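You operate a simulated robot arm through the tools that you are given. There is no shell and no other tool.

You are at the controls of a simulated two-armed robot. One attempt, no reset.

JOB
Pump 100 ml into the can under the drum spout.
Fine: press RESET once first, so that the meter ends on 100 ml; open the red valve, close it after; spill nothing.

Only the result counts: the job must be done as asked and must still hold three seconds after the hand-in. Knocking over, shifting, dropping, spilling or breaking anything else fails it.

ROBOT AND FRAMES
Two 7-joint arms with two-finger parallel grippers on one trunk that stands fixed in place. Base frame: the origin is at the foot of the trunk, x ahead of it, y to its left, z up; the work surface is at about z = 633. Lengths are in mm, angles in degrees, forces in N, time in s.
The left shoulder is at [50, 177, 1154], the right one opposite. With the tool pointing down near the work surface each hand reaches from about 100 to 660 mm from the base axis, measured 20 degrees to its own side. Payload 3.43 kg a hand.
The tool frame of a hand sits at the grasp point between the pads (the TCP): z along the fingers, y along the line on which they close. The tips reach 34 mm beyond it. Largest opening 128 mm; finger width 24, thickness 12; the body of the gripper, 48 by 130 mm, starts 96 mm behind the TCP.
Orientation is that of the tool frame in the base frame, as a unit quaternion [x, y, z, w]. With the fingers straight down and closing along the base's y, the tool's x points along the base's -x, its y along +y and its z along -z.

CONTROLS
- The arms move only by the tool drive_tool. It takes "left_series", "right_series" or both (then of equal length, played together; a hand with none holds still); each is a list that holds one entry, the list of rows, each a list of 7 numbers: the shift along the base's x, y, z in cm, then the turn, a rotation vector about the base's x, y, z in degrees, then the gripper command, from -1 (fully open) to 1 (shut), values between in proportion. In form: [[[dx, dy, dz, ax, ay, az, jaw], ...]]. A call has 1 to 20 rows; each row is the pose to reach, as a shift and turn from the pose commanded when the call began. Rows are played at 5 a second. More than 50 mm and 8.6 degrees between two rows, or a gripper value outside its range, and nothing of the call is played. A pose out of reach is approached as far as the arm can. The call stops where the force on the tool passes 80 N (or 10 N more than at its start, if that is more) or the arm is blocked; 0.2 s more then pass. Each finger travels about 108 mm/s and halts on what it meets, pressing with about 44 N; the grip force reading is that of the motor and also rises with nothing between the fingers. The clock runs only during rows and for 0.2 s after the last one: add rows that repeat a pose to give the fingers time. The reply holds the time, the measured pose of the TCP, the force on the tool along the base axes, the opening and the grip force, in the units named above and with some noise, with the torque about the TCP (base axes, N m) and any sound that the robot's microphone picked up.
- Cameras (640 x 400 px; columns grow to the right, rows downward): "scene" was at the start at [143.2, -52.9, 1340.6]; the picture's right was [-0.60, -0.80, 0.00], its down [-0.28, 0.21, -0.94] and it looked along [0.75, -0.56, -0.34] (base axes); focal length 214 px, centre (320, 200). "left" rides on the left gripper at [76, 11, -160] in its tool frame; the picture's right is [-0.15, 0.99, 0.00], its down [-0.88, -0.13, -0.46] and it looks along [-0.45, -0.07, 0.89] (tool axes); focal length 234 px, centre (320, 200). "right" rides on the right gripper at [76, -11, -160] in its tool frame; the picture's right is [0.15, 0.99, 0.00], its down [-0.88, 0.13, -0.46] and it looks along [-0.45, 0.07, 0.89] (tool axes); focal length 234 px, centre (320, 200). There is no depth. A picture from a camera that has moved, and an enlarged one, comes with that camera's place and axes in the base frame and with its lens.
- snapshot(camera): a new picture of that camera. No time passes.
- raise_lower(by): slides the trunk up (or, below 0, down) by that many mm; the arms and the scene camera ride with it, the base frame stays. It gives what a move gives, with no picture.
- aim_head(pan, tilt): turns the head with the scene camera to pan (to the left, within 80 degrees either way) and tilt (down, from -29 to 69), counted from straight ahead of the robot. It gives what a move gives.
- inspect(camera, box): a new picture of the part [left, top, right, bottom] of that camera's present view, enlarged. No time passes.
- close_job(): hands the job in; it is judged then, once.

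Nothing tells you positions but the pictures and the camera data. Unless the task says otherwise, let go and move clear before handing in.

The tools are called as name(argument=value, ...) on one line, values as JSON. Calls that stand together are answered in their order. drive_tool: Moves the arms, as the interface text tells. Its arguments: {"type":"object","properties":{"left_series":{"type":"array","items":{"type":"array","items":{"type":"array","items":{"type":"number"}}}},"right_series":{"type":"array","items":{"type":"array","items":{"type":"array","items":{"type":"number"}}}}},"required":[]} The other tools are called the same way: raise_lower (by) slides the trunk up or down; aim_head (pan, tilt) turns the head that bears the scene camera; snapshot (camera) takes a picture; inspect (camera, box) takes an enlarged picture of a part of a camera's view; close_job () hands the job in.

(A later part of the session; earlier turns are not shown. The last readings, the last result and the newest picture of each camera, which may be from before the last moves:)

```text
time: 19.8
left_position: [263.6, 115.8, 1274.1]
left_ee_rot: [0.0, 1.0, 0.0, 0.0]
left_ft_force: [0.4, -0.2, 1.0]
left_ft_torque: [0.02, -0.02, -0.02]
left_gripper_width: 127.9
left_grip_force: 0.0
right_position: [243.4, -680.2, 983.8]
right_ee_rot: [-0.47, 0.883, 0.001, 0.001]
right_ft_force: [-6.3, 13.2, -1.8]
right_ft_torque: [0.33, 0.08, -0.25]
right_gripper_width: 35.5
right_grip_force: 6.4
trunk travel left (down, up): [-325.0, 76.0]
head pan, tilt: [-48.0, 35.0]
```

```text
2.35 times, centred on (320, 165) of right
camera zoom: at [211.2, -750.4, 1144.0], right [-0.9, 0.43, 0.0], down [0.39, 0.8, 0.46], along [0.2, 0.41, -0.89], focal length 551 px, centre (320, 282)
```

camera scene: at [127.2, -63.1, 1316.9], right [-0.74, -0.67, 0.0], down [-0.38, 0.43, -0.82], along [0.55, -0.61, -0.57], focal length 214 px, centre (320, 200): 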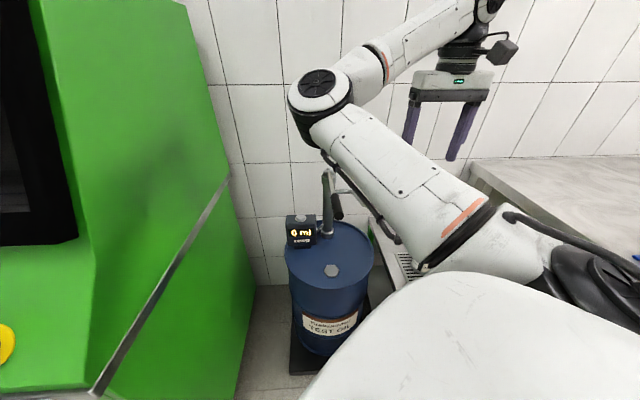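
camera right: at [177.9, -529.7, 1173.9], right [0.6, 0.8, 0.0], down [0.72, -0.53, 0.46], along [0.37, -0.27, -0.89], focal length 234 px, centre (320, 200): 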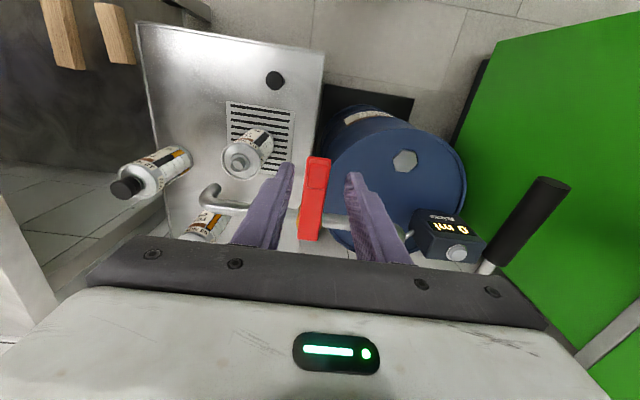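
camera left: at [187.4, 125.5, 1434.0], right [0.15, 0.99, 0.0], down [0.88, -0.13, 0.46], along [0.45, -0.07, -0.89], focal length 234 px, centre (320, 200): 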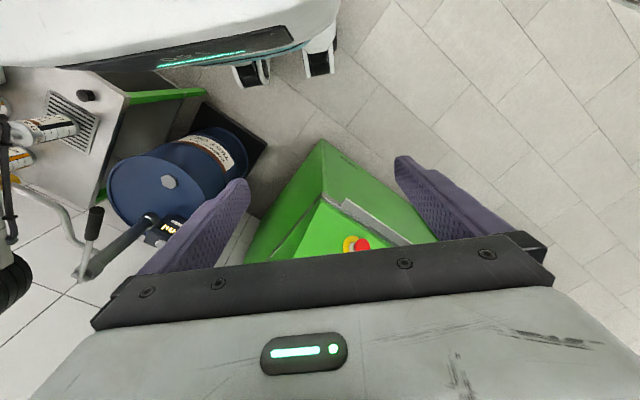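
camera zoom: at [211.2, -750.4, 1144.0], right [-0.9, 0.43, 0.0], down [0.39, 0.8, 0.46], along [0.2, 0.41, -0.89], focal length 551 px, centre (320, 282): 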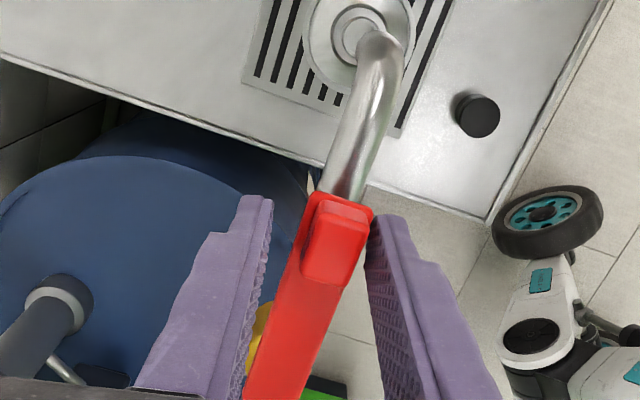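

The stop is felt (about 15 N) and the handle is parallel to the pipe: the valve is fully open. I back off slightly, open the fingers and lift clear.

drive_tool(right_series=[[[-0.3, 0.23, 0, 0, 0, -3, 0.55], [-0.45, 0.35, 0, 0, 0, -5, 0.5], [-0.45, 0.35, 0, 0, 0, -5, 0.2], [-0.45, 0.35, 0, 0, 0, -5, 0.2], [-0.45, 0.35, 3, 0, 0, -5, 0.2], [-0.45, 0.35, 7, 0, 0, -5, 0.2], [-0.45, 0.35, 11, 0, 0, -5, 0.2], [-0.45, 0.35, 15, 0, 0, -5, 0.2]]])

snapshot(camera="right")

snapshot(camera="scene")

```text
time: 21.6
left_position: [264.3, 113.5, 1273.8]
left_ee_rot: [0.0, 1.0, 0.0, 0.0]
left_ft_force: [0.2, 0.6, 0.3]
left_ft_torque: [-0.03, -0.04, 0.02]
left_gripper_width: 127.9
left_grip_force: 0.0
right_position: [238.4, -677.9, 1133.0]
right_ee_rot: [-0.431, 0.902, -0.001, 0.0]
right_ft_force: [0.3, -0.3, 0.5]
right_ft_torque: [-0.02, -0.04, -0.01]
right_gripper_width: 51.2
right_grip_force: 0.1
trunk travel left (down, up): [-325.0, 76.0]
head pan, tilt: [-48.0, 35.0]
```

```text
taken
camera right: at [200.7, -744.0, 1293.2], right [-0.86, 0.51, 0.0], down [0.45, 0.77, 0.46], along [0.23, 0.39, -0.89], focal length 234 px, centre (320, 200)
```

right: 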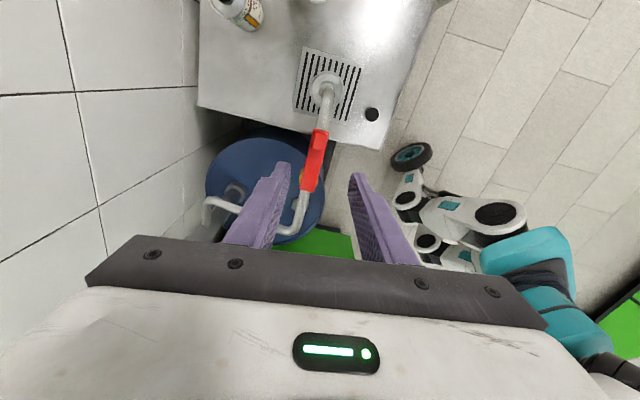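

```text
taken
camera scene: at [127.3, -62.2, 1316.9], right [-0.74, -0.67, 0.0], down [-0.38, 0.43, -0.82], along [0.55, -0.61, -0.57], focal length 214 px, centre (320, 200)
```

scene: 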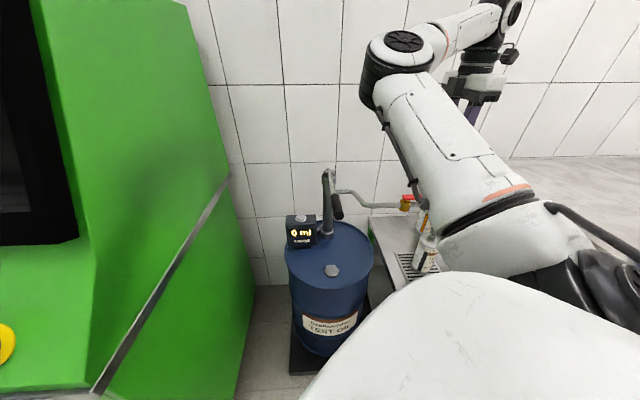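

The valve is open and the meter still reads 0 ml. Next I bring the right hand over the lever's black grip, turning back to close across the lever.

drive_tool(right_series=[[[1.4, 2, 0, 0, 0, -8, 0], [2.8, 4, 0, 0, 0, -16, -0.2], [4.2, 6, 0, 0, 0, -24, -0.2], [5.6, 8, 0, 0, 0, -32, -0.2], [7, 10, 0, 0, 0, -40, -0.2], [8.4, 12, 0, 0, 0, -48, -0.2], [9.8, 14, 0, 0, 0, -56, -0.2], [11.2, 16, 0, 0, 0, -64, -0.2], [12.6, 18, 0, 0, 0, -72, -0.2], [14, 20, 0, 0, 0, -80, -0.2], [15.4, 22, 0, 0, 0, -88, -0.2], [16.6, 23.8, 0, 0, 0, -96, -0.2]]])

snapshot(camera="right")

inspect(camera="left", box=[0, 60, 240, 300])

snapshot(camera="scene")

```text
time: 24.2
left_position: [263.4, 114.5, 1272.8]
left_ee_rot: [0.001, 1.0, 0.0, 0.0]
left_ft_force: [0.0, -0.3, -0.3]
left_ft_torque: [-0.01, -0.01, -0.01]
left_gripper_width: 128.0
left_grip_force: 0.0
right_position: [406.7, -438.9, 1134.4]
right_ee_rot: [0.384, 0.923, 0.0, 0.0]
right_ft_force: [0.2, 0.6, 0.1]
right_ft_torque: [-0.02, -0.05, 0.03]
right_gripper_width: 76.7
right_grip_force: 0.0
trunk travel left (down, up): [-325.0, 76.0]
head pan, tilt: [-48.0, 35.0]
```

```text
taken
camera right: at [345.3, -393.9, 1293.3], right [0.6, 0.8, 0.0], down [0.71, -0.53, 0.46], along [0.37, -0.27, -0.89], focal length 234 px, centre (320, 200)
```

right: 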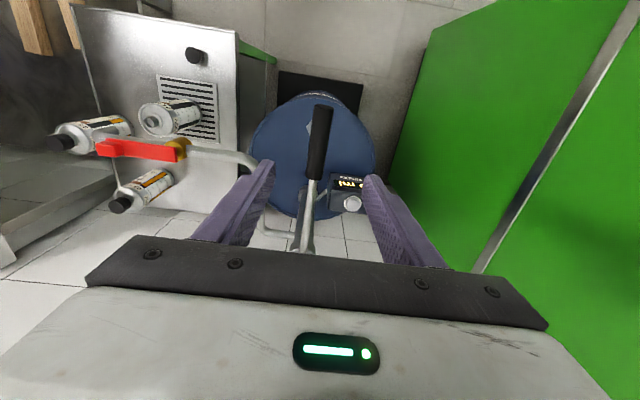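

```text
1.67 times, centred on (120, 180) of left
camera zoom: at [188.0, 126.4, 1433.9], right [0.15, 0.99, 0.0], down [0.88, -0.13, 0.46], along [0.45, -0.07, -0.89], focal length 390 px, centre (653, 233)
```

zoom: 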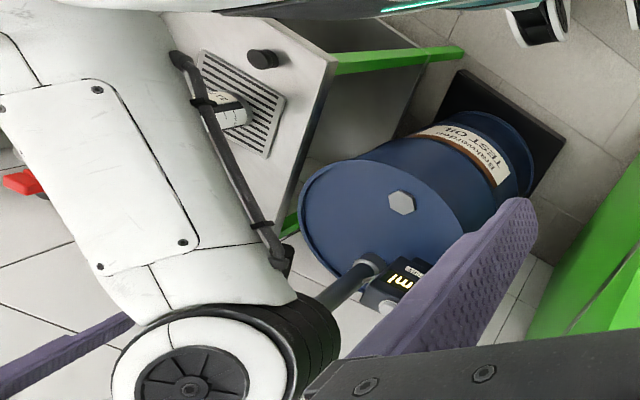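

```text
taken
camera scene: at [127.7, -62.3, 1316.9], right [-0.74, -0.67, 0.0], down [-0.38, 0.43, -0.82], along [0.55, -0.61, -0.57], focal length 214 px, centre (320, 200)
```

scene: 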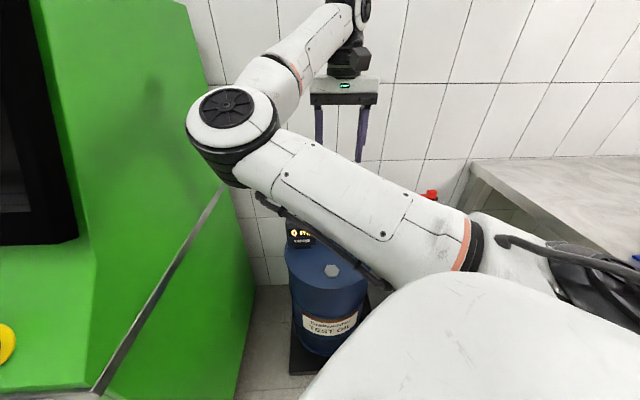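

The lever is now between the open fingers, seen from above. I enlarge it for precise alignment.

inspect(camera="right", box=[230, 80, 410, 260])

```text
2.22 times, centred on (320, 170) of right
camera zoom: at [345.3, -393.9, 1293.3], right [0.6, 0.8, 0.0], down [0.71, -0.53, 0.46], along [0.37, -0.27, -0.89], focal length 520 px, centre (320, 267)
```

zoom: 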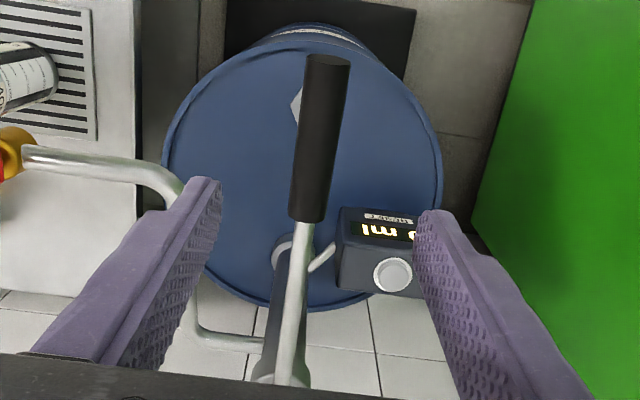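

The grip's axis runs through about (405, -440, 973), right under the TCP. I lower the open fingers around it.

drive_tool(right_series=[[[0, 0, -4, 0, 0, 0, -0.2], [-0.1, -0.1, -8, 0, 0, 0, -0.2], [-0.1, -0.1, -12, 0, 0, 0, -0.2], [-0.1, -0.1, -15, 0, 0, 0, -0.2], [-0.1, -0.1, -16, 0, 0, 0, -0.2]]])

snapshot(camera="right")

snapshot(camera="scene")

```text
time: 25.4
left_position: [263.1, 113.6, 1273.3]
left_ee_rot: [-0.001, 1.0, 0.0, 0.0]
left_ft_force: [0.3, 0.7, 0.5]
left_ft_torque: [0.0, 0.01, -0.03]
left_gripper_width: 127.9
left_grip_force: 0.1
right_position: [405.0, -443.1, 973.8]
right_ee_rot: [0.383, 0.924, 0.0, 0.0]
right_ft_force: [-0.4, 0.9, 0.7]
right_ft_torque: [0.0, 0.0, -0.01]
right_gripper_width: 76.6
right_grip_force: 0.1
trunk travel left (down, up): [-325.0, 76.0]
head pan, tilt: [-48.0, 35.0]
```

```text
taken
camera right: at [343.5, -396.2, 1134.4], right [0.6, 0.8, 0.0], down [0.71, -0.53, 0.46], along [0.37, -0.27, -0.89], focal length 234 px, centre (320, 200)
```

right: 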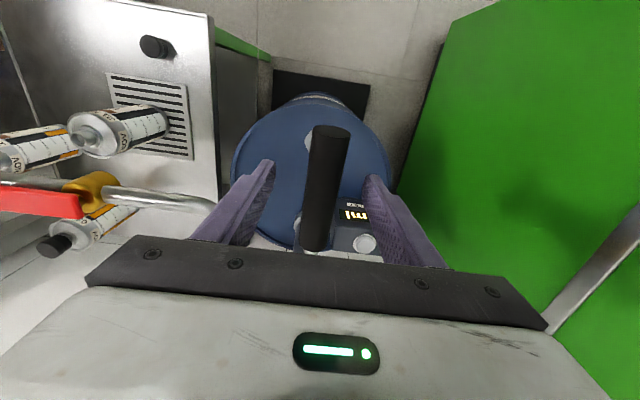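

```text
taken
camera scene: at [127.6, -62.6, 1316.9], right [-0.74, -0.67, 0.0], down [-0.38, 0.43, -0.82], along [0.55, -0.61, -0.57], focal length 214 px, centre (320, 200)
```

scene: 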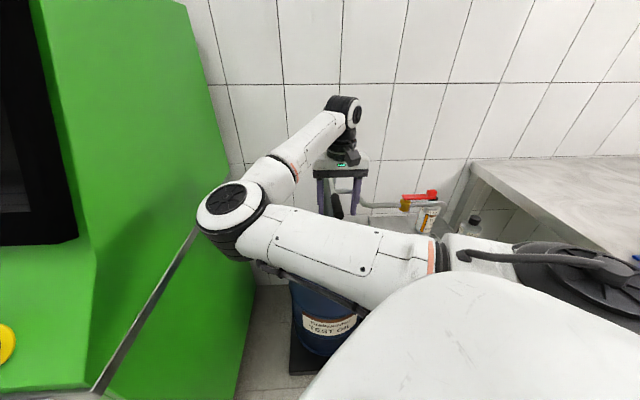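

The fingers straddle the grip. I close on it.

drive_tool(right_series=[[[0, 0, 0, 0, 0, 0, 0.3], [0, 0, 0, 0, 0, 0, 1], [0, 0, 0, 0, 0, 0, 1], [0, 0, 0, 0, 0, 0, 1]]])

snapshot(camera="right")

inspect(camera="left", box=[0, 60, 240, 300])

```text
time: 26.4
left_position: [264.5, 113.7, 1272.1]
left_ee_rot: [0.0, 1.0, 0.0, 0.0]
left_ft_force: [0.0, 0.3, -0.1]
left_ft_torque: [-0.03, -0.03, 0.05]
left_gripper_width: 128.0
left_grip_force: 0.1
right_position: [405.8, -440.7, 972.7]
right_ee_rot: [0.382, 0.924, 0.001, 0.001]
right_ft_force: [4.1, 4.7, -1.8]
right_ft_torque: [-0.06, -0.21, -0.03]
right_gripper_width: 25.4
right_grip_force: 45.3
trunk travel left (down, up): [-325.0, 76.0]
head pan, tilt: [-48.0, 35.0]
```

```text
taken
camera right: at [344.3, -395.6, 1134.5], right [0.59, 0.8, 0.0], down [0.72, -0.53, 0.46], along [0.37, -0.27, -0.89], focal length 234 px, centre (320, 200)
```

right: 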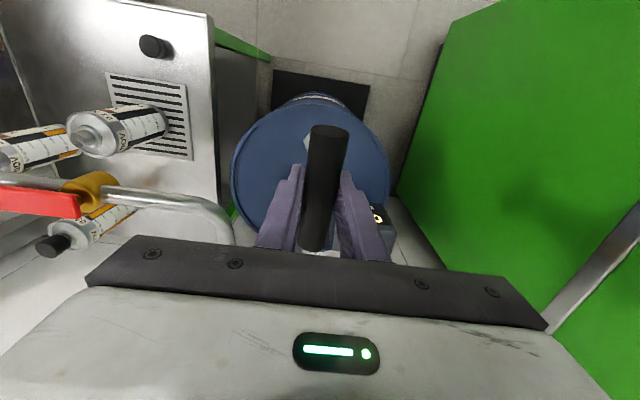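

```text
1.67 times, centred on (120, 180) of left
camera zoom: at [188.6, 126.6, 1433.7], right [0.15, 0.99, 0.0], down [0.88, -0.13, 0.46], along [0.45, -0.07, -0.89], focal length 390 px, centre (653, 233)
```

zoom: 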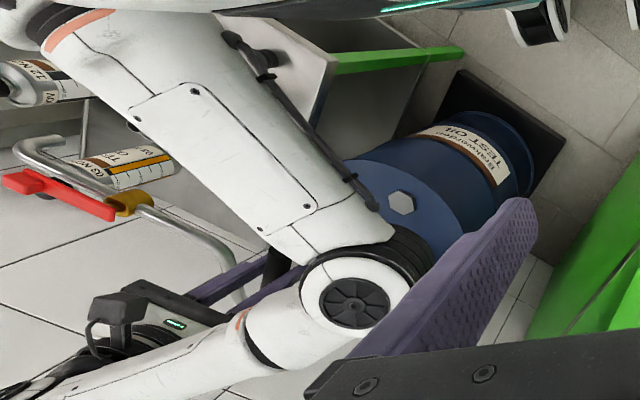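

The grip is held at 25 mm width with 45 N. I check how much of the display can still be seen from the right camera.

inspect(camera="right", box=[290, 150, 430, 270])

inspect(camera="scene", box=[260, 150, 400, 260])

```text
3.33 times, centred on (360, 210) of right
camera zoom: at [344.3, -395.6, 1134.5], right [0.59, 0.8, 0.0], down [0.72, -0.53, 0.46], along [0.37, -0.27, -0.89], focal length 781 px, centre (187, 167)
```

zoom: 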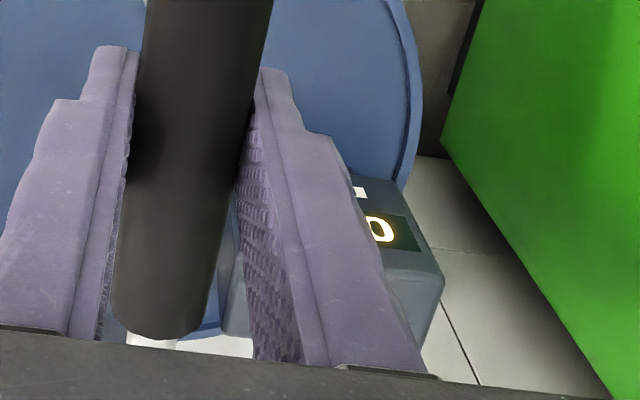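

```text
3.64 times, centred on (330, 205) of scene
camera zoom: at [128.3, -62.1, 1316.8], right [-0.74, -0.67, 0.0], down [-0.38, 0.43, -0.82], along [0.55, -0.61, -0.57], focal length 780 px, centre (284, 182)
```

zoom: 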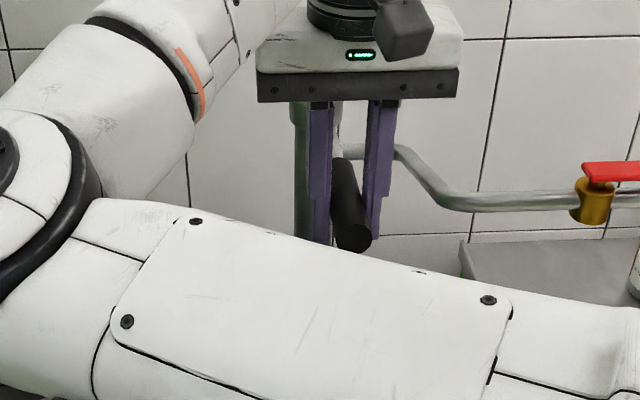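

The first digit of the display can be seen past the finger. I start with a small 5° down-stroke about the lever's pivot to feel the resistance and see what the meter does.

drive_tool(right_series=[[[-0.04, 0.04, -1.02, -1.77, -1.76, 0, 1], [-0.05, 0.05, -2.05, -3.55, -3.53, 0, 1], [-0.05, 0.05, -2.05, -3.55, -3.53, 0, 1]]])

snapshot(camera="right")

inspect(camera="right", box=[330, 160, 430, 260])

```text
time: 27.2
left_position: [265.1, 116.7, 1271.6]
left_ee_rot: [0.0, 1.0, -0.001, -0.001]
left_ft_force: [0.2, 0.4, 0.3]
left_ft_torque: [-0.03, -0.03, -0.02]
left_gripper_width: 128.1
left_grip_force: 0.0
right_position: [405.1, -440.3, 955.4]
right_ee_rot: [0.386, 0.921, -0.011, 0.04]
right_ft_force: [9.8, 28.6, -1.8]
right_ft_torque: [0.77, 0.29, 0.71]
right_gripper_width: 25.5
right_grip_force: 45.0
trunk travel left (down, up): [-325.0, 76.0]
head pan, tilt: [-48.0, 35.0]
```

```text
taken
camera right: at [333.5, -385.9, 1108.1], right [0.6, 0.8, 0.0], down [0.68, -0.51, 0.53], along [0.42, -0.32, -0.85], focal length 234 px, centre (320, 200)
```

right: 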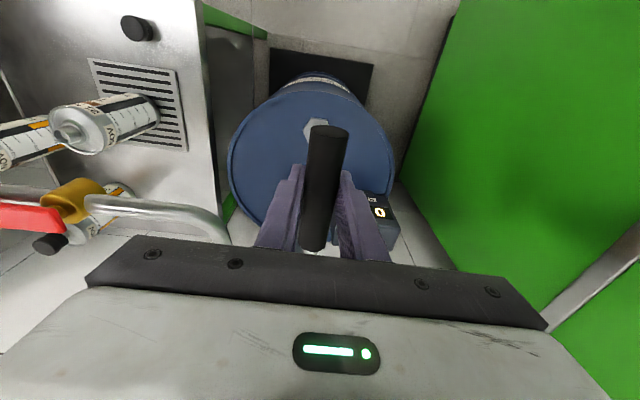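

```text
4.00 times, centred on (380, 210) of right
camera zoom: at [333.5, -385.9, 1108.1], right [0.6, 0.8, 0.0], down [0.68, -0.51, 0.53], along [0.42, -0.32, -0.85], focal length 937 px, centre (80, 160)
```

zoom: 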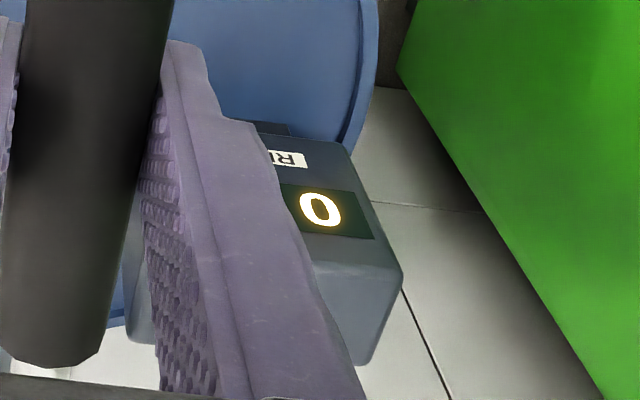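

The lever came down with the hand with hardly any vertical load, and the meter still shows 0, but there is about 27 N sideways. I relieve it with a small sideways shift to see how stiff it is.

drive_tool(right_series=[[[0.1, 0.1, 0, 0, 0, 0, 1], [0.1, 0.1, 0, 0, 0, 0, 1]]])

```text
time: 27.8
left_position: [265.0, 117.6, 1272.7]
left_ee_rot: [0.0, 1.0, -0.002, 0.0]
left_ft_force: [-0.8, 0.2, 0.2]
left_ft_torque: [-0.04, 0.01, -0.01]
left_gripper_width: 128.0
left_grip_force: 0.0
right_position: [404.7, -440.6, 955.2]
right_ee_rot: [0.387, 0.921, -0.014, 0.039]
right_ft_force: [9.8, 32.7, 0.5]
right_ft_torque: [0.41, 0.05, 0.9]
right_gripper_width: 25.5
right_grip_force: 45.1
trunk travel left (down, up): [-325.0, 76.0]
head pan, tilt: [-48.0, 35.0]
```

The left hand's reading has drifted about 4 mm in y while the right hand shows a sideways load, which hints the arms could be touching. I look before doing anything else.

snapshot(camera="left")

snapshot(camera="scene")

```text
taken
camera left: at [189.1, 130.2, 1433.3], right [0.15, 0.99, 0.0], down [0.88, -0.13, 0.46], along [0.45, -0.07, -0.89], focal length 234 px, centre (320, 200)
```

left: 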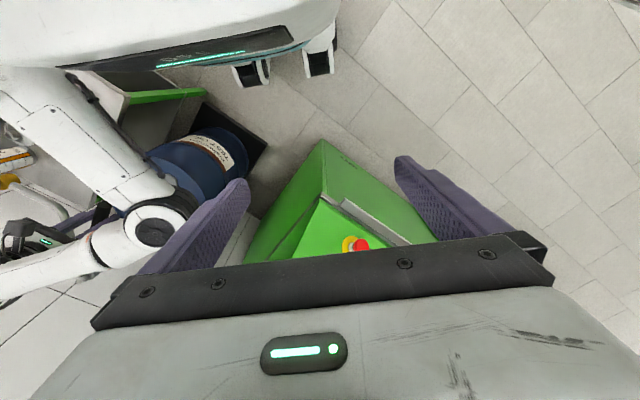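

```text
taken
camera scene: at [128.7, -58.9, 1317.0], right [-0.74, -0.67, 0.0], down [-0.38, 0.42, -0.82], along [0.55, -0.61, -0.57], focal length 214 px, centre (320, 200)
```

scene: 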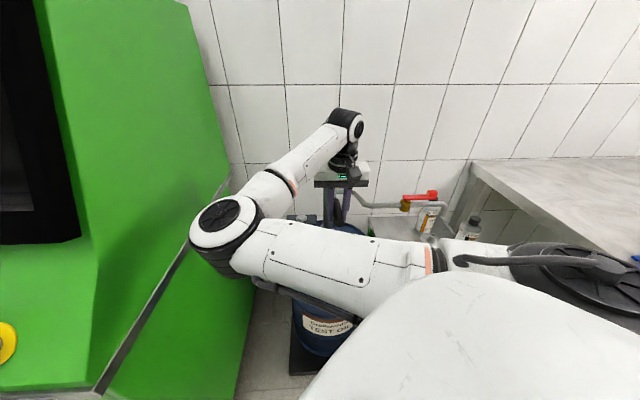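

The scene camera also shifted 4 mm, so the whole trunk is flexing under the sideways load at the lever. I open the fingers slightly to let everything relax and compare positions.

drive_tool(right_series=[[[0, 0, 0, 0, 0, 0, 0.4], [0, 0, 0, 0, 0, 0, 0.4], [0, 0, 0, 0, 0, 0, 0.4]]])

snapshot(camera="right")

inspect(camera="right", box=[230, 100, 430, 270])

```text
time: 28.6
left_position: [263.6, 113.8, 1273.3]
left_ee_rot: [0.0, 1.0, 0.0, 0.0]
left_ft_force: [-0.2, 0.3, 0.9]
left_ft_torque: [-0.02, 0.01, -0.01]
left_gripper_width: 128.1
left_grip_force: 0.1
right_position: [402.6, -445.6, 953.2]
right_ee_rot: [0.39, 0.92, -0.021, 0.04]
right_ft_force: [-0.2, -0.5, -0.4]
right_ft_torque: [-0.02, -0.02, 0.04]
right_gripper_width: 38.6
right_grip_force: 0.1
trunk travel left (down, up): [-325.0, 76.0]
head pan, tilt: [-48.0, 35.0]
```

```text
taken
camera right: at [332.7, -389.3, 1106.5], right [0.61, 0.79, -0.02], down [0.68, -0.51, 0.53], along [0.41, -0.34, -0.85], focal length 234 px, centre (320, 200)
```

right: 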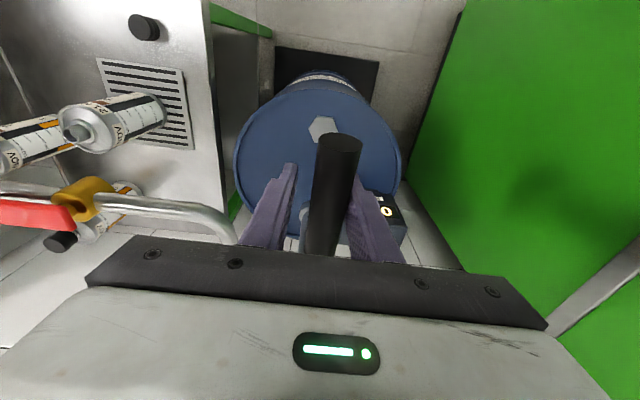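

```text
2.35 times, centred on (330, 185) of right
camera zoom: at [332.7, -389.3, 1106.5], right [0.61, 0.79, -0.02], down [0.68, -0.51, 0.53], along [0.41, -0.34, -0.85], focal length 551 px, centre (296, 235)
```

zoom: 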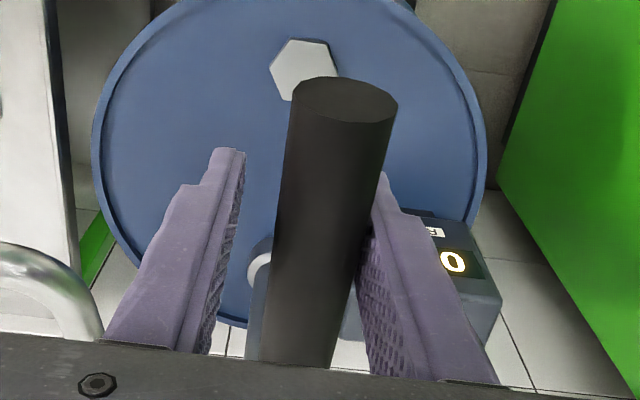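

Freed, the hand settled about 5 mm to the -n side of where I intended, so that offset was the load's cause, not the lever. I shift back by 5 mm and correct the yaw slightly, and see whether the arm follows.

drive_tool(right_series=[[[0.2, 0.2, 0, 0, 0, 0, 0.4], [0.36, 0.35, 0, 0, 0, 0, 0.4], [0.36, 0.35, 0, 0, 0, 0, 0.4]]])

inspect(camera="right", box=[230, 100, 430, 270])

```text
time: 29.4
left_position: [262.2, 113.8, 1273.4]
left_ee_rot: [0.0, 1.0, 0.0, 0.001]
left_ft_force: [0.1, 0.5, -0.3]
left_ft_torque: [-0.05, 0.05, 0.01]
left_gripper_width: 128.1
left_grip_force: 0.0
right_position: [405.5, -445.6, 955.0]
right_ee_rot: [0.393, 0.918, -0.017, 0.043]
right_ft_force: [-0.8, -0.1, -0.1]
right_ft_torque: [0.0, 0.0, 0.02]
right_gripper_width: 38.6
right_grip_force: 0.0
trunk travel left (down, up): [-325.0, 76.0]
head pan, tilt: [-48.0, 35.0]
```

```text
2.35 times, centred on (330, 185) of right
camera zoom: at [335.7, -387.8, 1107.2], right [0.61, 0.79, -0.01], down [0.67, -0.51, 0.54], along [0.42, -0.34, -0.84], focal length 551 px, centre (296, 235)
```

zoom: 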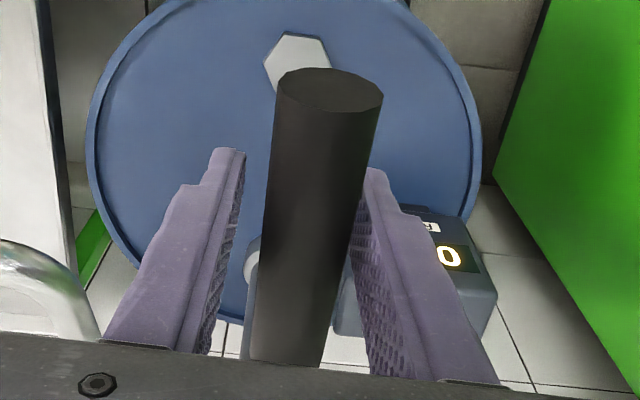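

The arm does not follow in y here and its yaw is creeping, so it is against a reach/joint limit in this tilted pose. I take the tilt out while the fingers are loose and see whether it tracks again.

drive_tool(right_series=[[[-0.2, -0.2, 0, 1.77, 1.76, 0, 0.3], [-0.4, -0.3, 0, 3.55, 3.53, 0, 0.3], [-0.4, -0.3, 0, 3.55, 3.53, 0, 0.3]]])

inspect(camera="right", box=[230, 100, 430, 270])

```text
time: 30.2
left_position: [264.2, 114.8, 1273.0]
left_ee_rot: [0.0, 1.0, 0.0, 0.0]
left_ft_force: [-0.3, -0.4, -0.6]
left_ft_torque: [0.01, -0.02, 0.0]
left_gripper_width: 128.0
left_grip_force: 0.1
right_position: [405.1, -439.2, 952.4]
right_ee_rot: [0.381, 0.924, -0.001, -0.002]
right_ft_force: [-1.3, -0.5, -0.7]
right_ft_torque: [0.06, 0.0, 0.01]
right_gripper_width: 44.9
right_grip_force: 0.0
trunk travel left (down, up): [-325.0, 76.0]
head pan, tilt: [-48.0, 35.0]
```

```text
2.35 times, centred on (330, 185) of right
camera zoom: at [344.7, -393.9, 1113.2], right [0.6, 0.8, 0.0], down [0.72, -0.53, 0.45], along [0.36, -0.27, -0.89], focal length 551 px, centre (296, 235)
```

zoom: 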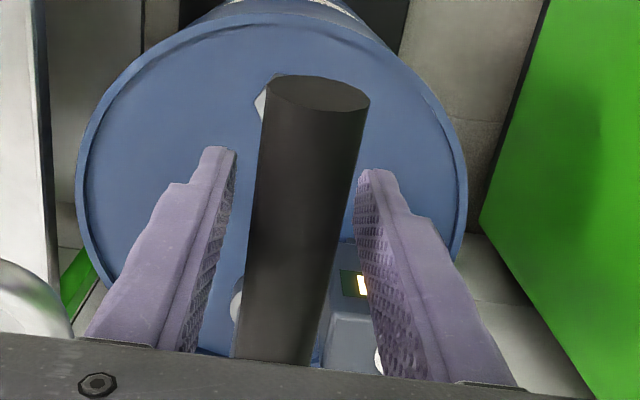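

With the tool upright the arm tracks properly, and the flat pads let the round lever pivot between them, so no hand tilt is needed. I close again and push down along the arc to about 15°, keeping the tool vertical.

drive_tool(right_series=[[[0, 0, 0, 0, 0, 0, 0.6], [0, 0, 0, 0, 0, 0, 1], [0, 0, 0, 0, 0, 0, 1]]])

drive_tool(right_series=[[[0.04, -0.04, -1, 0, 0, 0, 1], [0.08, -0.08, -2.05, 0, 0, 0, 1], [0.18, -0.18, -3.1, 0, 0, 0, 1], [0.29, -0.29, -4.08, 0, 0, 0, 1], [0.29, -0.29, -4.08, 0, 0, 0, 1]]])

snapshot(camera="right")

inspect(camera="right", box=[290, 150, 430, 270])

```text
time: 31.0
left_position: [263.8, 112.9, 1273.5]
left_ee_rot: [0.0, 1.0, 0.0, 0.0]
left_ft_force: [-0.2, 0.3, -0.4]
left_ft_torque: [-0.01, -0.01, 0.01]
left_gripper_width: 128.1
left_grip_force: 0.0
right_position: [405.9, -440.6, 952.8]
right_ee_rot: [0.384, 0.923, 0.0, 0.0]
right_ft_force: [-4.9, -2.8, 0.2]
right_ft_torque: [0.05, 0.06, 0.07]
right_gripper_width: 25.3
right_grip_force: 44.7
trunk travel left (down, up): [-325.0, 76.0]
head pan, tilt: [-48.0, 35.0]
```

```text
time: 32.2
left_position: [261.1, 115.3, 1274.1]
left_ee_rot: [0.0, 1.0, -0.001, 0.002]
left_ft_force: [0.2, -1.3, 0.3]
left_ft_torque: [0.0, 0.02, 0.0]
left_gripper_width: 128.0
left_grip_force: 0.0
right_position: [407.1, -442.2, 913.9]
right_ee_rot: [0.383, 0.924, 0.0, 0.0]
right_ft_force: [-18.3, 6.8, 4.9]
right_ft_torque: [-0.89, -1.07, 0.01]
right_gripper_width: 25.7
right_grip_force: 44.9
trunk travel left (down, up): [-325.0, 76.0]
head pan, tilt: [-48.0, 35.0]
```

```text
taken
camera right: at [345.3, -396.0, 1073.4], right [0.6, 0.8, 0.0], down [0.71, -0.53, 0.46], along [0.37, -0.27, -0.89], focal length 234 px, centre (320, 200)
```

right: 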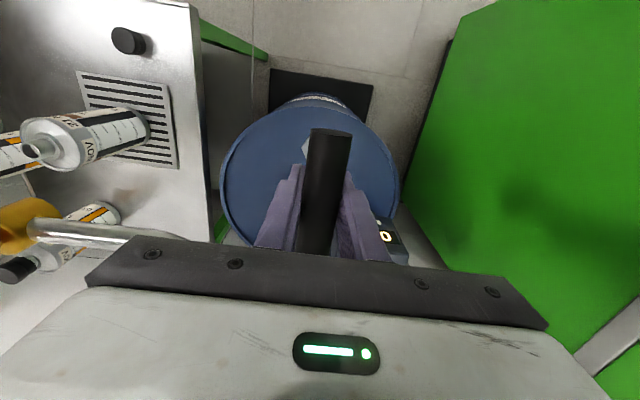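

```text
3.33 times, centred on (360, 210) of right
camera zoom: at [345.3, -396.0, 1073.4], right [0.6, 0.8, 0.0], down [0.71, -0.53, 0.46], along [0.37, -0.27, -0.89], focal length 781 px, centre (187, 167)
```

zoom: 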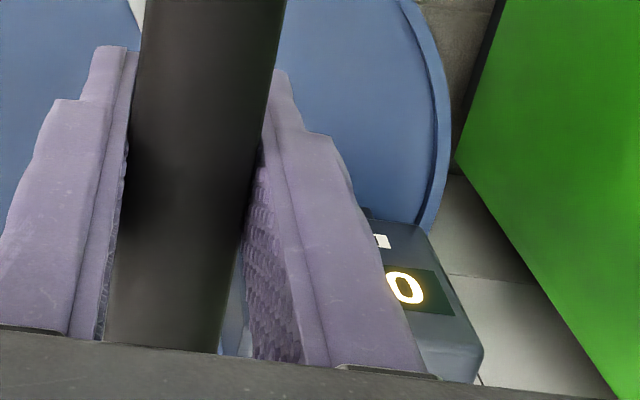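

The lever follows and the meter still reads 0 at about 14° down; the mild outward load says the pivot is slightly lower than I assumed. I continue down to about 25° on a corrected arc.

drive_tool(right_series=[[[0, 0, -1.1, 0, 0, 0, 1], [0.1, -0.1, -2.3, 0, 0, 0, 1], [0.28, -0.28, -3.3, 0, 0, 0, 1], [0.48, -0.48, -4.3, 0, 0, 0, 1], [0.48, -0.48, -4.3, 0, 0, 0, 1]]])

snapshot(camera="right")

inspect(camera="right", box=[290, 150, 430, 270])

```text
time: 33.4
left_position: [262.7, 115.2, 1273.9]
left_ee_rot: [0.0, 1.0, 0.0, 0.0]
left_ft_force: [-0.3, -0.5, -0.2]
left_ft_torque: [-0.01, 0.02, -0.01]
left_gripper_width: 128.2
left_grip_force: 0.0
right_position: [413.7, -448.2, 869.6]
right_ee_rot: [0.383, 0.924, 0.0, 0.001]
right_ft_force: [-11.5, -0.8, 6.5]
right_ft_torque: [-0.85, -1.1, 0.09]
right_gripper_width: 25.3
right_grip_force: 44.9
trunk travel left (down, up): [-325.0, 76.0]
head pan, tilt: [-48.0, 35.0]
```

```text
taken
camera right: at [350.9, -401.9, 1029.9], right [0.6, 0.8, 0.0], down [0.71, -0.53, 0.46], along [0.37, -0.27, -0.89], focal length 234 px, centre (320, 200)
```

right: 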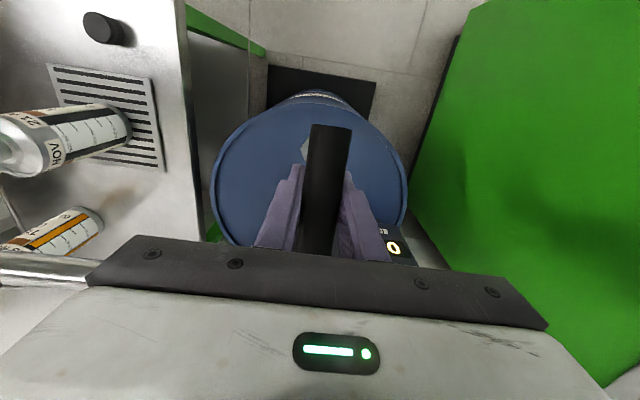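

```text
3.33 times, centred on (360, 210) of right
camera zoom: at [350.9, -401.9, 1029.9], right [0.6, 0.8, 0.0], down [0.71, -0.53, 0.46], along [0.37, -0.27, -0.89], focal length 781 px, centre (187, 167)
```

zoom: 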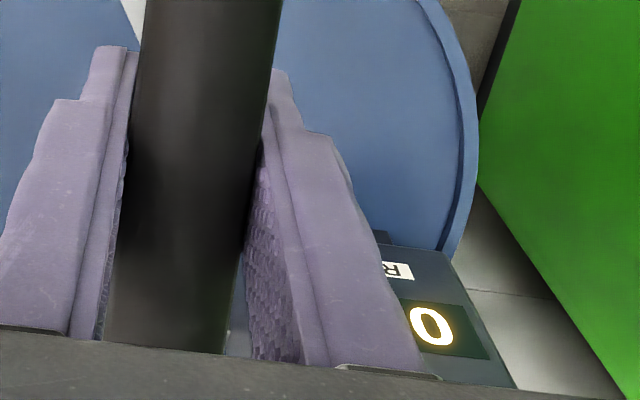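

The meter still shows 0 and the load stays light. I continue down toward 35°, watching for the lower stop.

drive_tool(right_series=[[[0.22, -0.22, -0.92, 0, 0, 0, 1], [0.47, -0.48, -1.81, 0, 0, 0, 1], [0.77, -0.78, -2.75, 0, 0, 0, 1], [1.09, -1.1, -3.67, 0, 0, 0, 1], [1.09, -1.1, -3.67, 0, 0, 0, 1]]])

snapshot(camera="right")

inspect(camera="right", box=[290, 150, 430, 270])

```text
time: 34.6
left_position: [261.5, 114.3, 1274.7]
left_ee_rot: [-0.001, 1.0, -0.001, 0.0]
left_ft_force: [-0.8, -0.1, -0.7]
left_ft_torque: [-0.01, 0.01, 0.06]
left_gripper_width: 127.9
left_grip_force: 0.2
right_position: [422.3, -458.0, 833.0]
right_ee_rot: [0.383, 0.924, 0.0, -0.001]
right_ft_force: [-13.3, 9.1, 2.2]
right_ft_torque: [-0.81, -0.99, 0.01]
right_gripper_width: 25.5
right_grip_force: 45.2
trunk travel left (down, up): [-325.0, 76.0]
head pan, tilt: [-48.0, 35.0]
```

```text
taken
camera right: at [361.1, -412.2, 993.0], right [0.6, 0.8, 0.0], down [0.72, -0.53, 0.45], along [0.37, -0.27, -0.89], focal length 234 px, centre (320, 200)
```

right: 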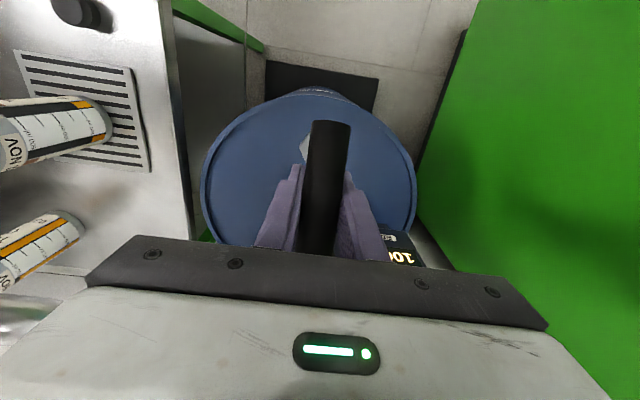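

```text
3.33 times, centred on (360, 210) of right
camera zoom: at [361.1, -412.2, 993.0], right [0.6, 0.8, 0.0], down [0.72, -0.53, 0.45], along [0.37, -0.27, -0.89], focal length 781 px, centre (187, 167)
```

zoom: 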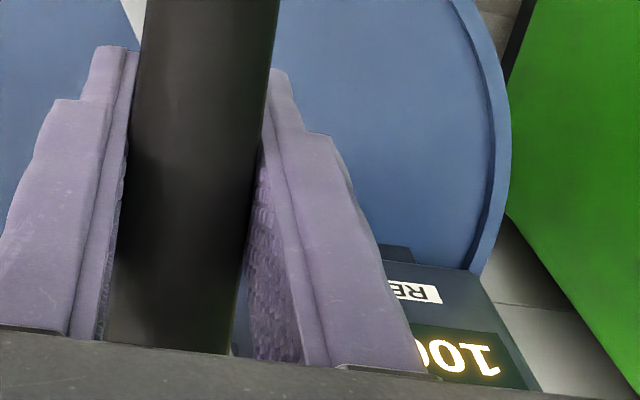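

The meter now shows a number starting with 1 — it looks like 100 ml delivered in one stroke. I stop here, open the fingers gently and lift straight away to read the display properly.

drive_tool(right_series=[[[0, 0, 0, 0, 0, 0, 0.4], [0, 0, 0, 0, 0, 0, 0], [0, 0, 0, 0, 0, 0, 0], [0, 0, 3, 0, 0, 0, 0], [0, 0, 7, 0, 0, 0, 0], [-1, 1, 11, 0, 0, 0, 0], [-2, 2, 15, 0, 0, 0, 0], [-3, 3, 19, 0, 0, 0, 0], [-4, 4, 23, 0, 0, 0, 0], [-5, 5, 27, 0, 0, 0, 0]]])

snapshot(camera="right")

inspect(camera="right", box=[240, 90, 440, 260])

snapshot(camera="scene")

```text
time: 36.8
left_position: [263.4, 114.2, 1274.3]
left_ee_rot: [0.0, 1.0, -0.001, 0.001]
left_ft_force: [1.1, 0.2, 0.4]
left_ft_torque: [-0.01, -0.03, 0.02]
left_gripper_width: 127.8
left_grip_force: 0.0
right_position: [373.4, -410.0, 1103.9]
right_ee_rot: [0.386, 0.922, 0.0, -0.002]
right_ft_force: [-0.2, -1.0, 0.4]
right_ft_torque: [-0.04, -0.01, 0.01]
right_gripper_width: 63.8
right_grip_force: 0.0
trunk travel left (down, up): [-325.0, 76.0]
head pan, tilt: [-48.0, 35.0]
```

```text
taken
camera right: at [311.8, -363.1, 1263.9], right [0.6, 0.8, 0.0], down [0.71, -0.54, 0.45], along [0.36, -0.28, -0.89], focal length 234 px, centre (320, 200)
```

right: 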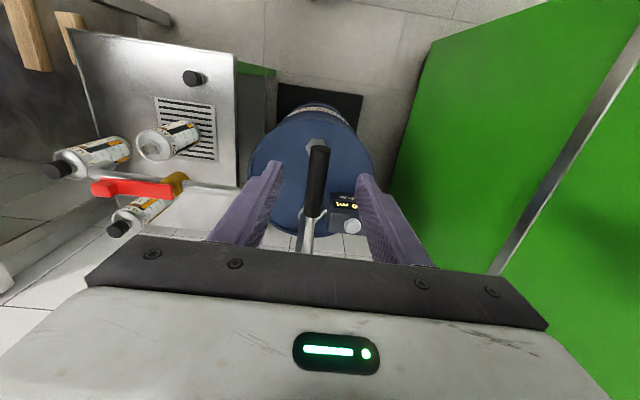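

```text
2.35 times, centred on (340, 175) of right
camera zoom: at [311.8, -363.1, 1263.9], right [0.6, 0.8, 0.0], down [0.71, -0.54, 0.45], along [0.36, -0.28, -0.89], focal length 551 px, centre (273, 259)
```

zoom: 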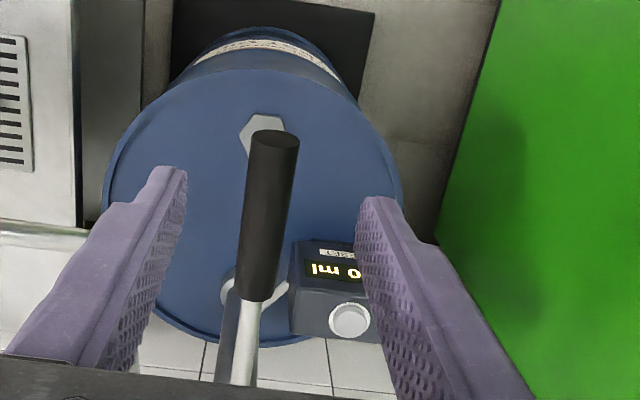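

```text
taken
camera scene: at [127.1, -62.4, 1317.0], right [-0.74, -0.67, 0.0], down [-0.38, 0.43, -0.82], along [0.55, -0.61, -0.57], focal length 214 px, centre (320, 200)
```

scene: 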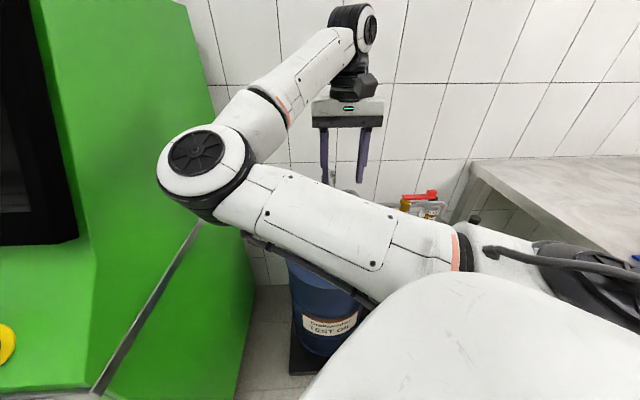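

The display shows "…0 ml", partly hidden by a finger. I move the right hand back above the open valve handle, which also frees the scene camera's view of the meter.

drive_tool(right_series=[[[-1.11, -2.25, 1, 0, 0, 8, 0.2], [-2.23, -4.5, 2, 0, 0, 16, 0.2], [-3.34, -6.76, 3.1, 0, 0, 24, 0.2], [-4.46, -9.01, 3.1, 0, 0, 32, 0.2], [-5.57, -11.26, 3.1, 0, 0, 40, 0.2], [-6.68, -13.5, 3.1, 0, 0, 48, 0.2], [-7.8, -15.77, 3.1, 0, 0, 56, 0.2], [-8.91, -18.02, 3.1, 0, 0, 64, 0.2], [-10.03, -20.27, 3.1, 0, 0, 72, 0.2], [-11.14, -22.5, 3.1, 0, 0, 80, 0.2], [-12.26, -24.8, 3.1, 0, 0, 88, 0.2], [-13.37, -27.03, 3.1, 0, 0, 96, 0.2]]])

inspect(camera="scene", box=[270, 150, 400, 260])

snapshot(camera="right")

inspect(camera="scene", box=[380, 170, 480, 280])

```text
time: 39.4
left_position: [263.6, 113.4, 1273.6]
left_ee_rot: [-0.001, 1.0, 0.0, 0.0]
left_ft_force: [-0.3, 0.6, -0.3]
left_ft_torque: [0.0, -0.01, 0.01]
left_gripper_width: 128.3
left_grip_force: 0.0
right_position: [240.5, -677.4, 1135.0]
right_ee_rot: [-0.433, 0.902, 0.0, 0.0]
right_ft_force: [-0.6, 0.6, 0.9]
right_ft_torque: [0.01, -0.02, 0.02]
right_gripper_width: 50.9
right_grip_force: 0.0
trunk travel left (down, up): [-325.0, 76.0]
head pan, tilt: [-48.0, 35.0]
```

```text
3.64 times, centred on (335, 205) of scene
camera zoom: at [127.4, -62.9, 1316.9], right [-0.74, -0.67, 0.0], down [-0.38, 0.43, -0.82], along [0.55, -0.61, -0.57], focal length 780 px, centre (266, 182)
```

zoom: 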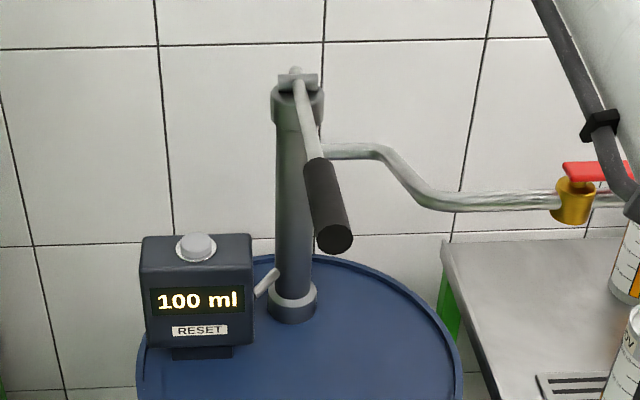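

```text
taken
camera right: at [201.5, -744.2, 1293.7], right [-0.86, 0.51, 0.0], down [0.45, 0.77, 0.46], along [0.23, 0.39, -0.89], focal length 234 px, centre (320, 200)
```

right: 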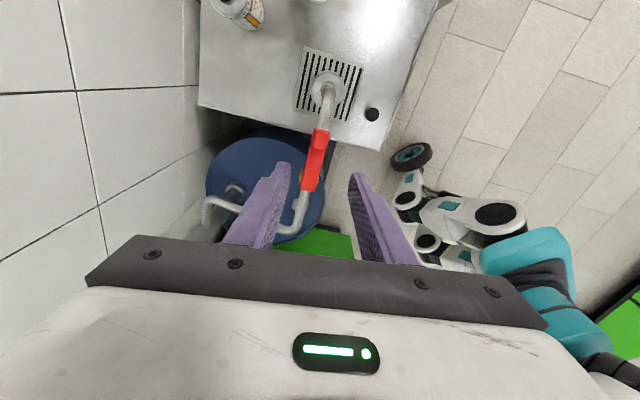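

```text
3.64 times, centred on (430, 225) of scene
camera zoom: at [127.4, -62.9, 1316.9], right [-0.74, -0.67, 0.0], down [-0.38, 0.43, -0.82], along [0.55, -0.61, -0.57], focal length 780 px, centre (-80, 109)
```

zoom: 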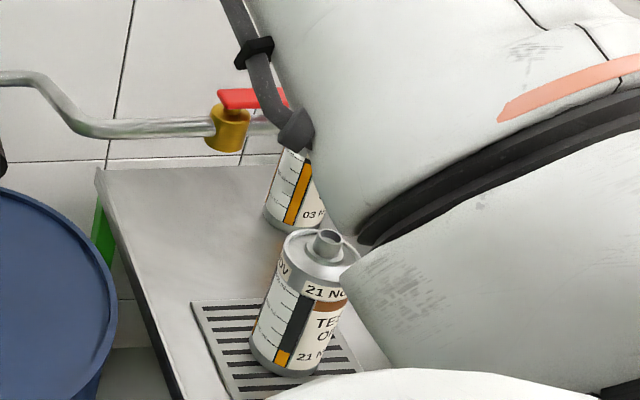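

The meter reads exactly 100 ml, the lever sprang back on its own, and the can's gauge shows the liquid with nothing spilled. Now I lower around the valve handle again to close it.

drive_tool(right_series=[[[0, 0, -4, 0, 0, 0, 0.2], [0, 0, -8, 0, 0, 0, 0.2], [0, 0, -12, 0, 0, 0, 0.2], [0, 0, -15, 0, 0, 0, 0.2], [0, 0, -15, 0, 0, 0, 0.55], [0, 0, -15, 0, 0, 0, 0.55]]])

inspect(camera="right", box=[210, 80, 430, 250])

```text
time: 40.8
left_position: [265.3, 113.5, 1273.0]
left_ee_rot: [0.001, 1.0, 0.0, -0.001]
left_ft_force: [0.0, 0.9, -0.5]
left_ft_torque: [0.05, 0.03, -0.01]
left_gripper_width: 127.8
left_grip_force: 0.0
right_position: [241.0, -678.8, 982.5]
right_ee_rot: [-0.43, 0.903, 0.0, 0.001]
right_ft_force: [-0.4, 0.1, 0.3]
right_ft_torque: [-0.02, -0.03, -0.01]
right_gripper_width: 28.6
right_grip_force: 0.1
trunk travel left (down, up): [-325.0, 76.0]
head pan, tilt: [-48.0, 35.0]
```

```text
2.35 times, centred on (320, 165) of right
camera zoom: at [202.2, -744.7, 1142.1], right [-0.86, 0.51, 0.0], down [0.45, 0.77, 0.46], along [0.23, 0.39, -0.89], focal length 551 px, centre (320, 282)
```

zoom: 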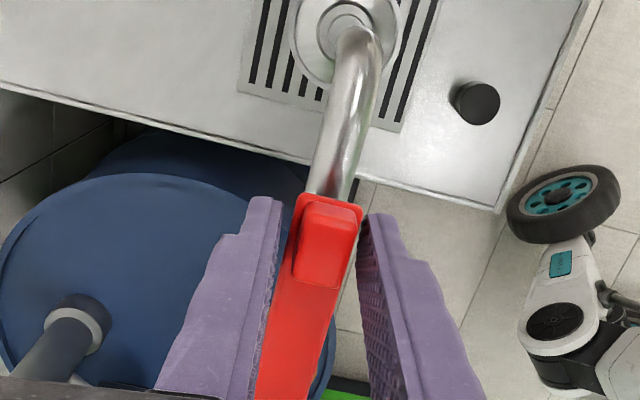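

The handle is caged as before. I turn it back clockwise along the arc, first half.

drive_tool(right_series=[[[-0.7, 0.68, 0, 0, 0, -8, 0.55], [-1.3, 1.44, 0, 0, 0, -16, 0.55], [-1.79, 2.28, 0, 0, 0, -24, 0.55], [-2.15, 3.19, 0, 0, 0, -32, 0.55], [-2.38, 4.13, 0, 0, 0, -40, 0.55], [-2.49, 5.1, 0, 0, 0, -48, 0.55]]])

inspect(camera="right", box=[210, 80, 430, 250])

```text
time: 42.2
left_position: [263.8, 114.2, 1272.5]
left_ee_rot: [0.0, 1.0, 0.0, 0.0]
left_ft_force: [0.5, -0.6, 0.0]
left_ft_torque: [0.01, -0.03, 0.01]
left_gripper_width: 128.0
left_grip_force: 0.1
right_position: [216.6, -627.5, 982.7]
right_ee_rot: [-0.025, 1.0, 0.0, 0.0]
right_ft_force: [0.3, -0.1, 0.3]
right_ft_torque: [-0.03, -0.01, 0.03]
right_gripper_width: 28.7
right_grip_force: 0.1
trunk travel left (down, up): [-325.0, 76.0]
head pan, tilt: [-48.0, 35.0]
```

```text
2.35 times, centred on (320, 165) of right
camera zoom: at [141.4, -642.7, 1143.0], right [-0.2, 0.98, 0.0], down [0.87, 0.17, 0.46], along [0.45, 0.09, -0.89], focal length 551 px, centre (320, 282)
```

zoom: 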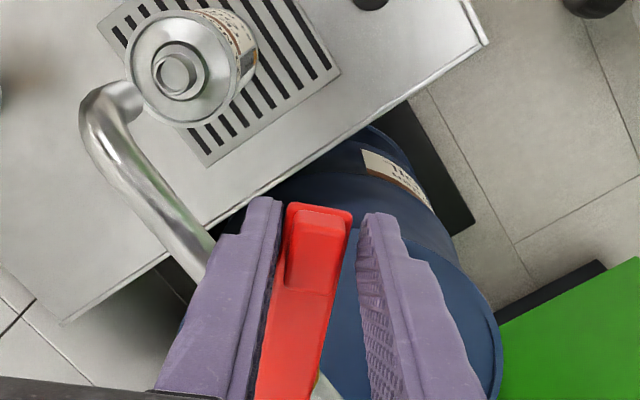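

The handle follows with the left finger pushing it. I continue toward the closed position.

drive_tool(right_series=[[[0.03, 0.97, 0, 0, 0, -8, 0.55], [0.2, 1.93, 0, 0, 0, -16, 0.55], [0.5, 2.85, 0, 0, 0, -24, 0.55], [0.93, 3.73, 0, 0, 0, -32, 0.55], [1.47, 4.53, 0, 0, 0, -40, 0.55]]])

inspect(camera="right", box=[210, 80, 430, 250])

```text
time: 43.4
left_position: [263.2, 113.3, 1273.1]
left_ee_rot: [0.0, 1.0, 0.0, -0.001]
left_ft_force: [0.1, -0.2, -0.1]
left_ft_torque: [0.01, 0.01, -0.02]
left_gripper_width: 127.8
left_grip_force: 0.1
right_position: [231.7, -582.0, 983.0]
right_ee_rot: [0.319, 0.948, 0.0, 0.0]
right_ft_force: [0.6, 0.3, -0.2]
right_ft_torque: [-0.01, -0.02, -0.01]
right_gripper_width: 28.9
right_grip_force: 0.1
trunk travel left (down, up): [-325.0, 76.0]
head pan, tilt: [-48.0, 35.0]
```

```text
2.35 times, centred on (320, 165) of right
camera zoom: at [164.3, -545.7, 1143.7], right [0.48, 0.88, 0.0], down [0.78, -0.43, 0.46], along [0.4, -0.22, -0.89], focal length 551 px, centre (320, 282)
```

zoom: 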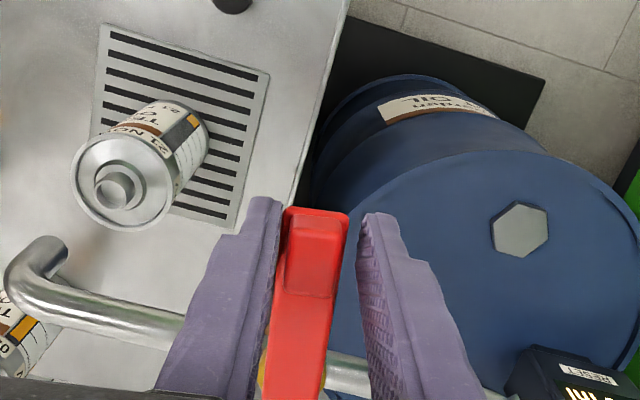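

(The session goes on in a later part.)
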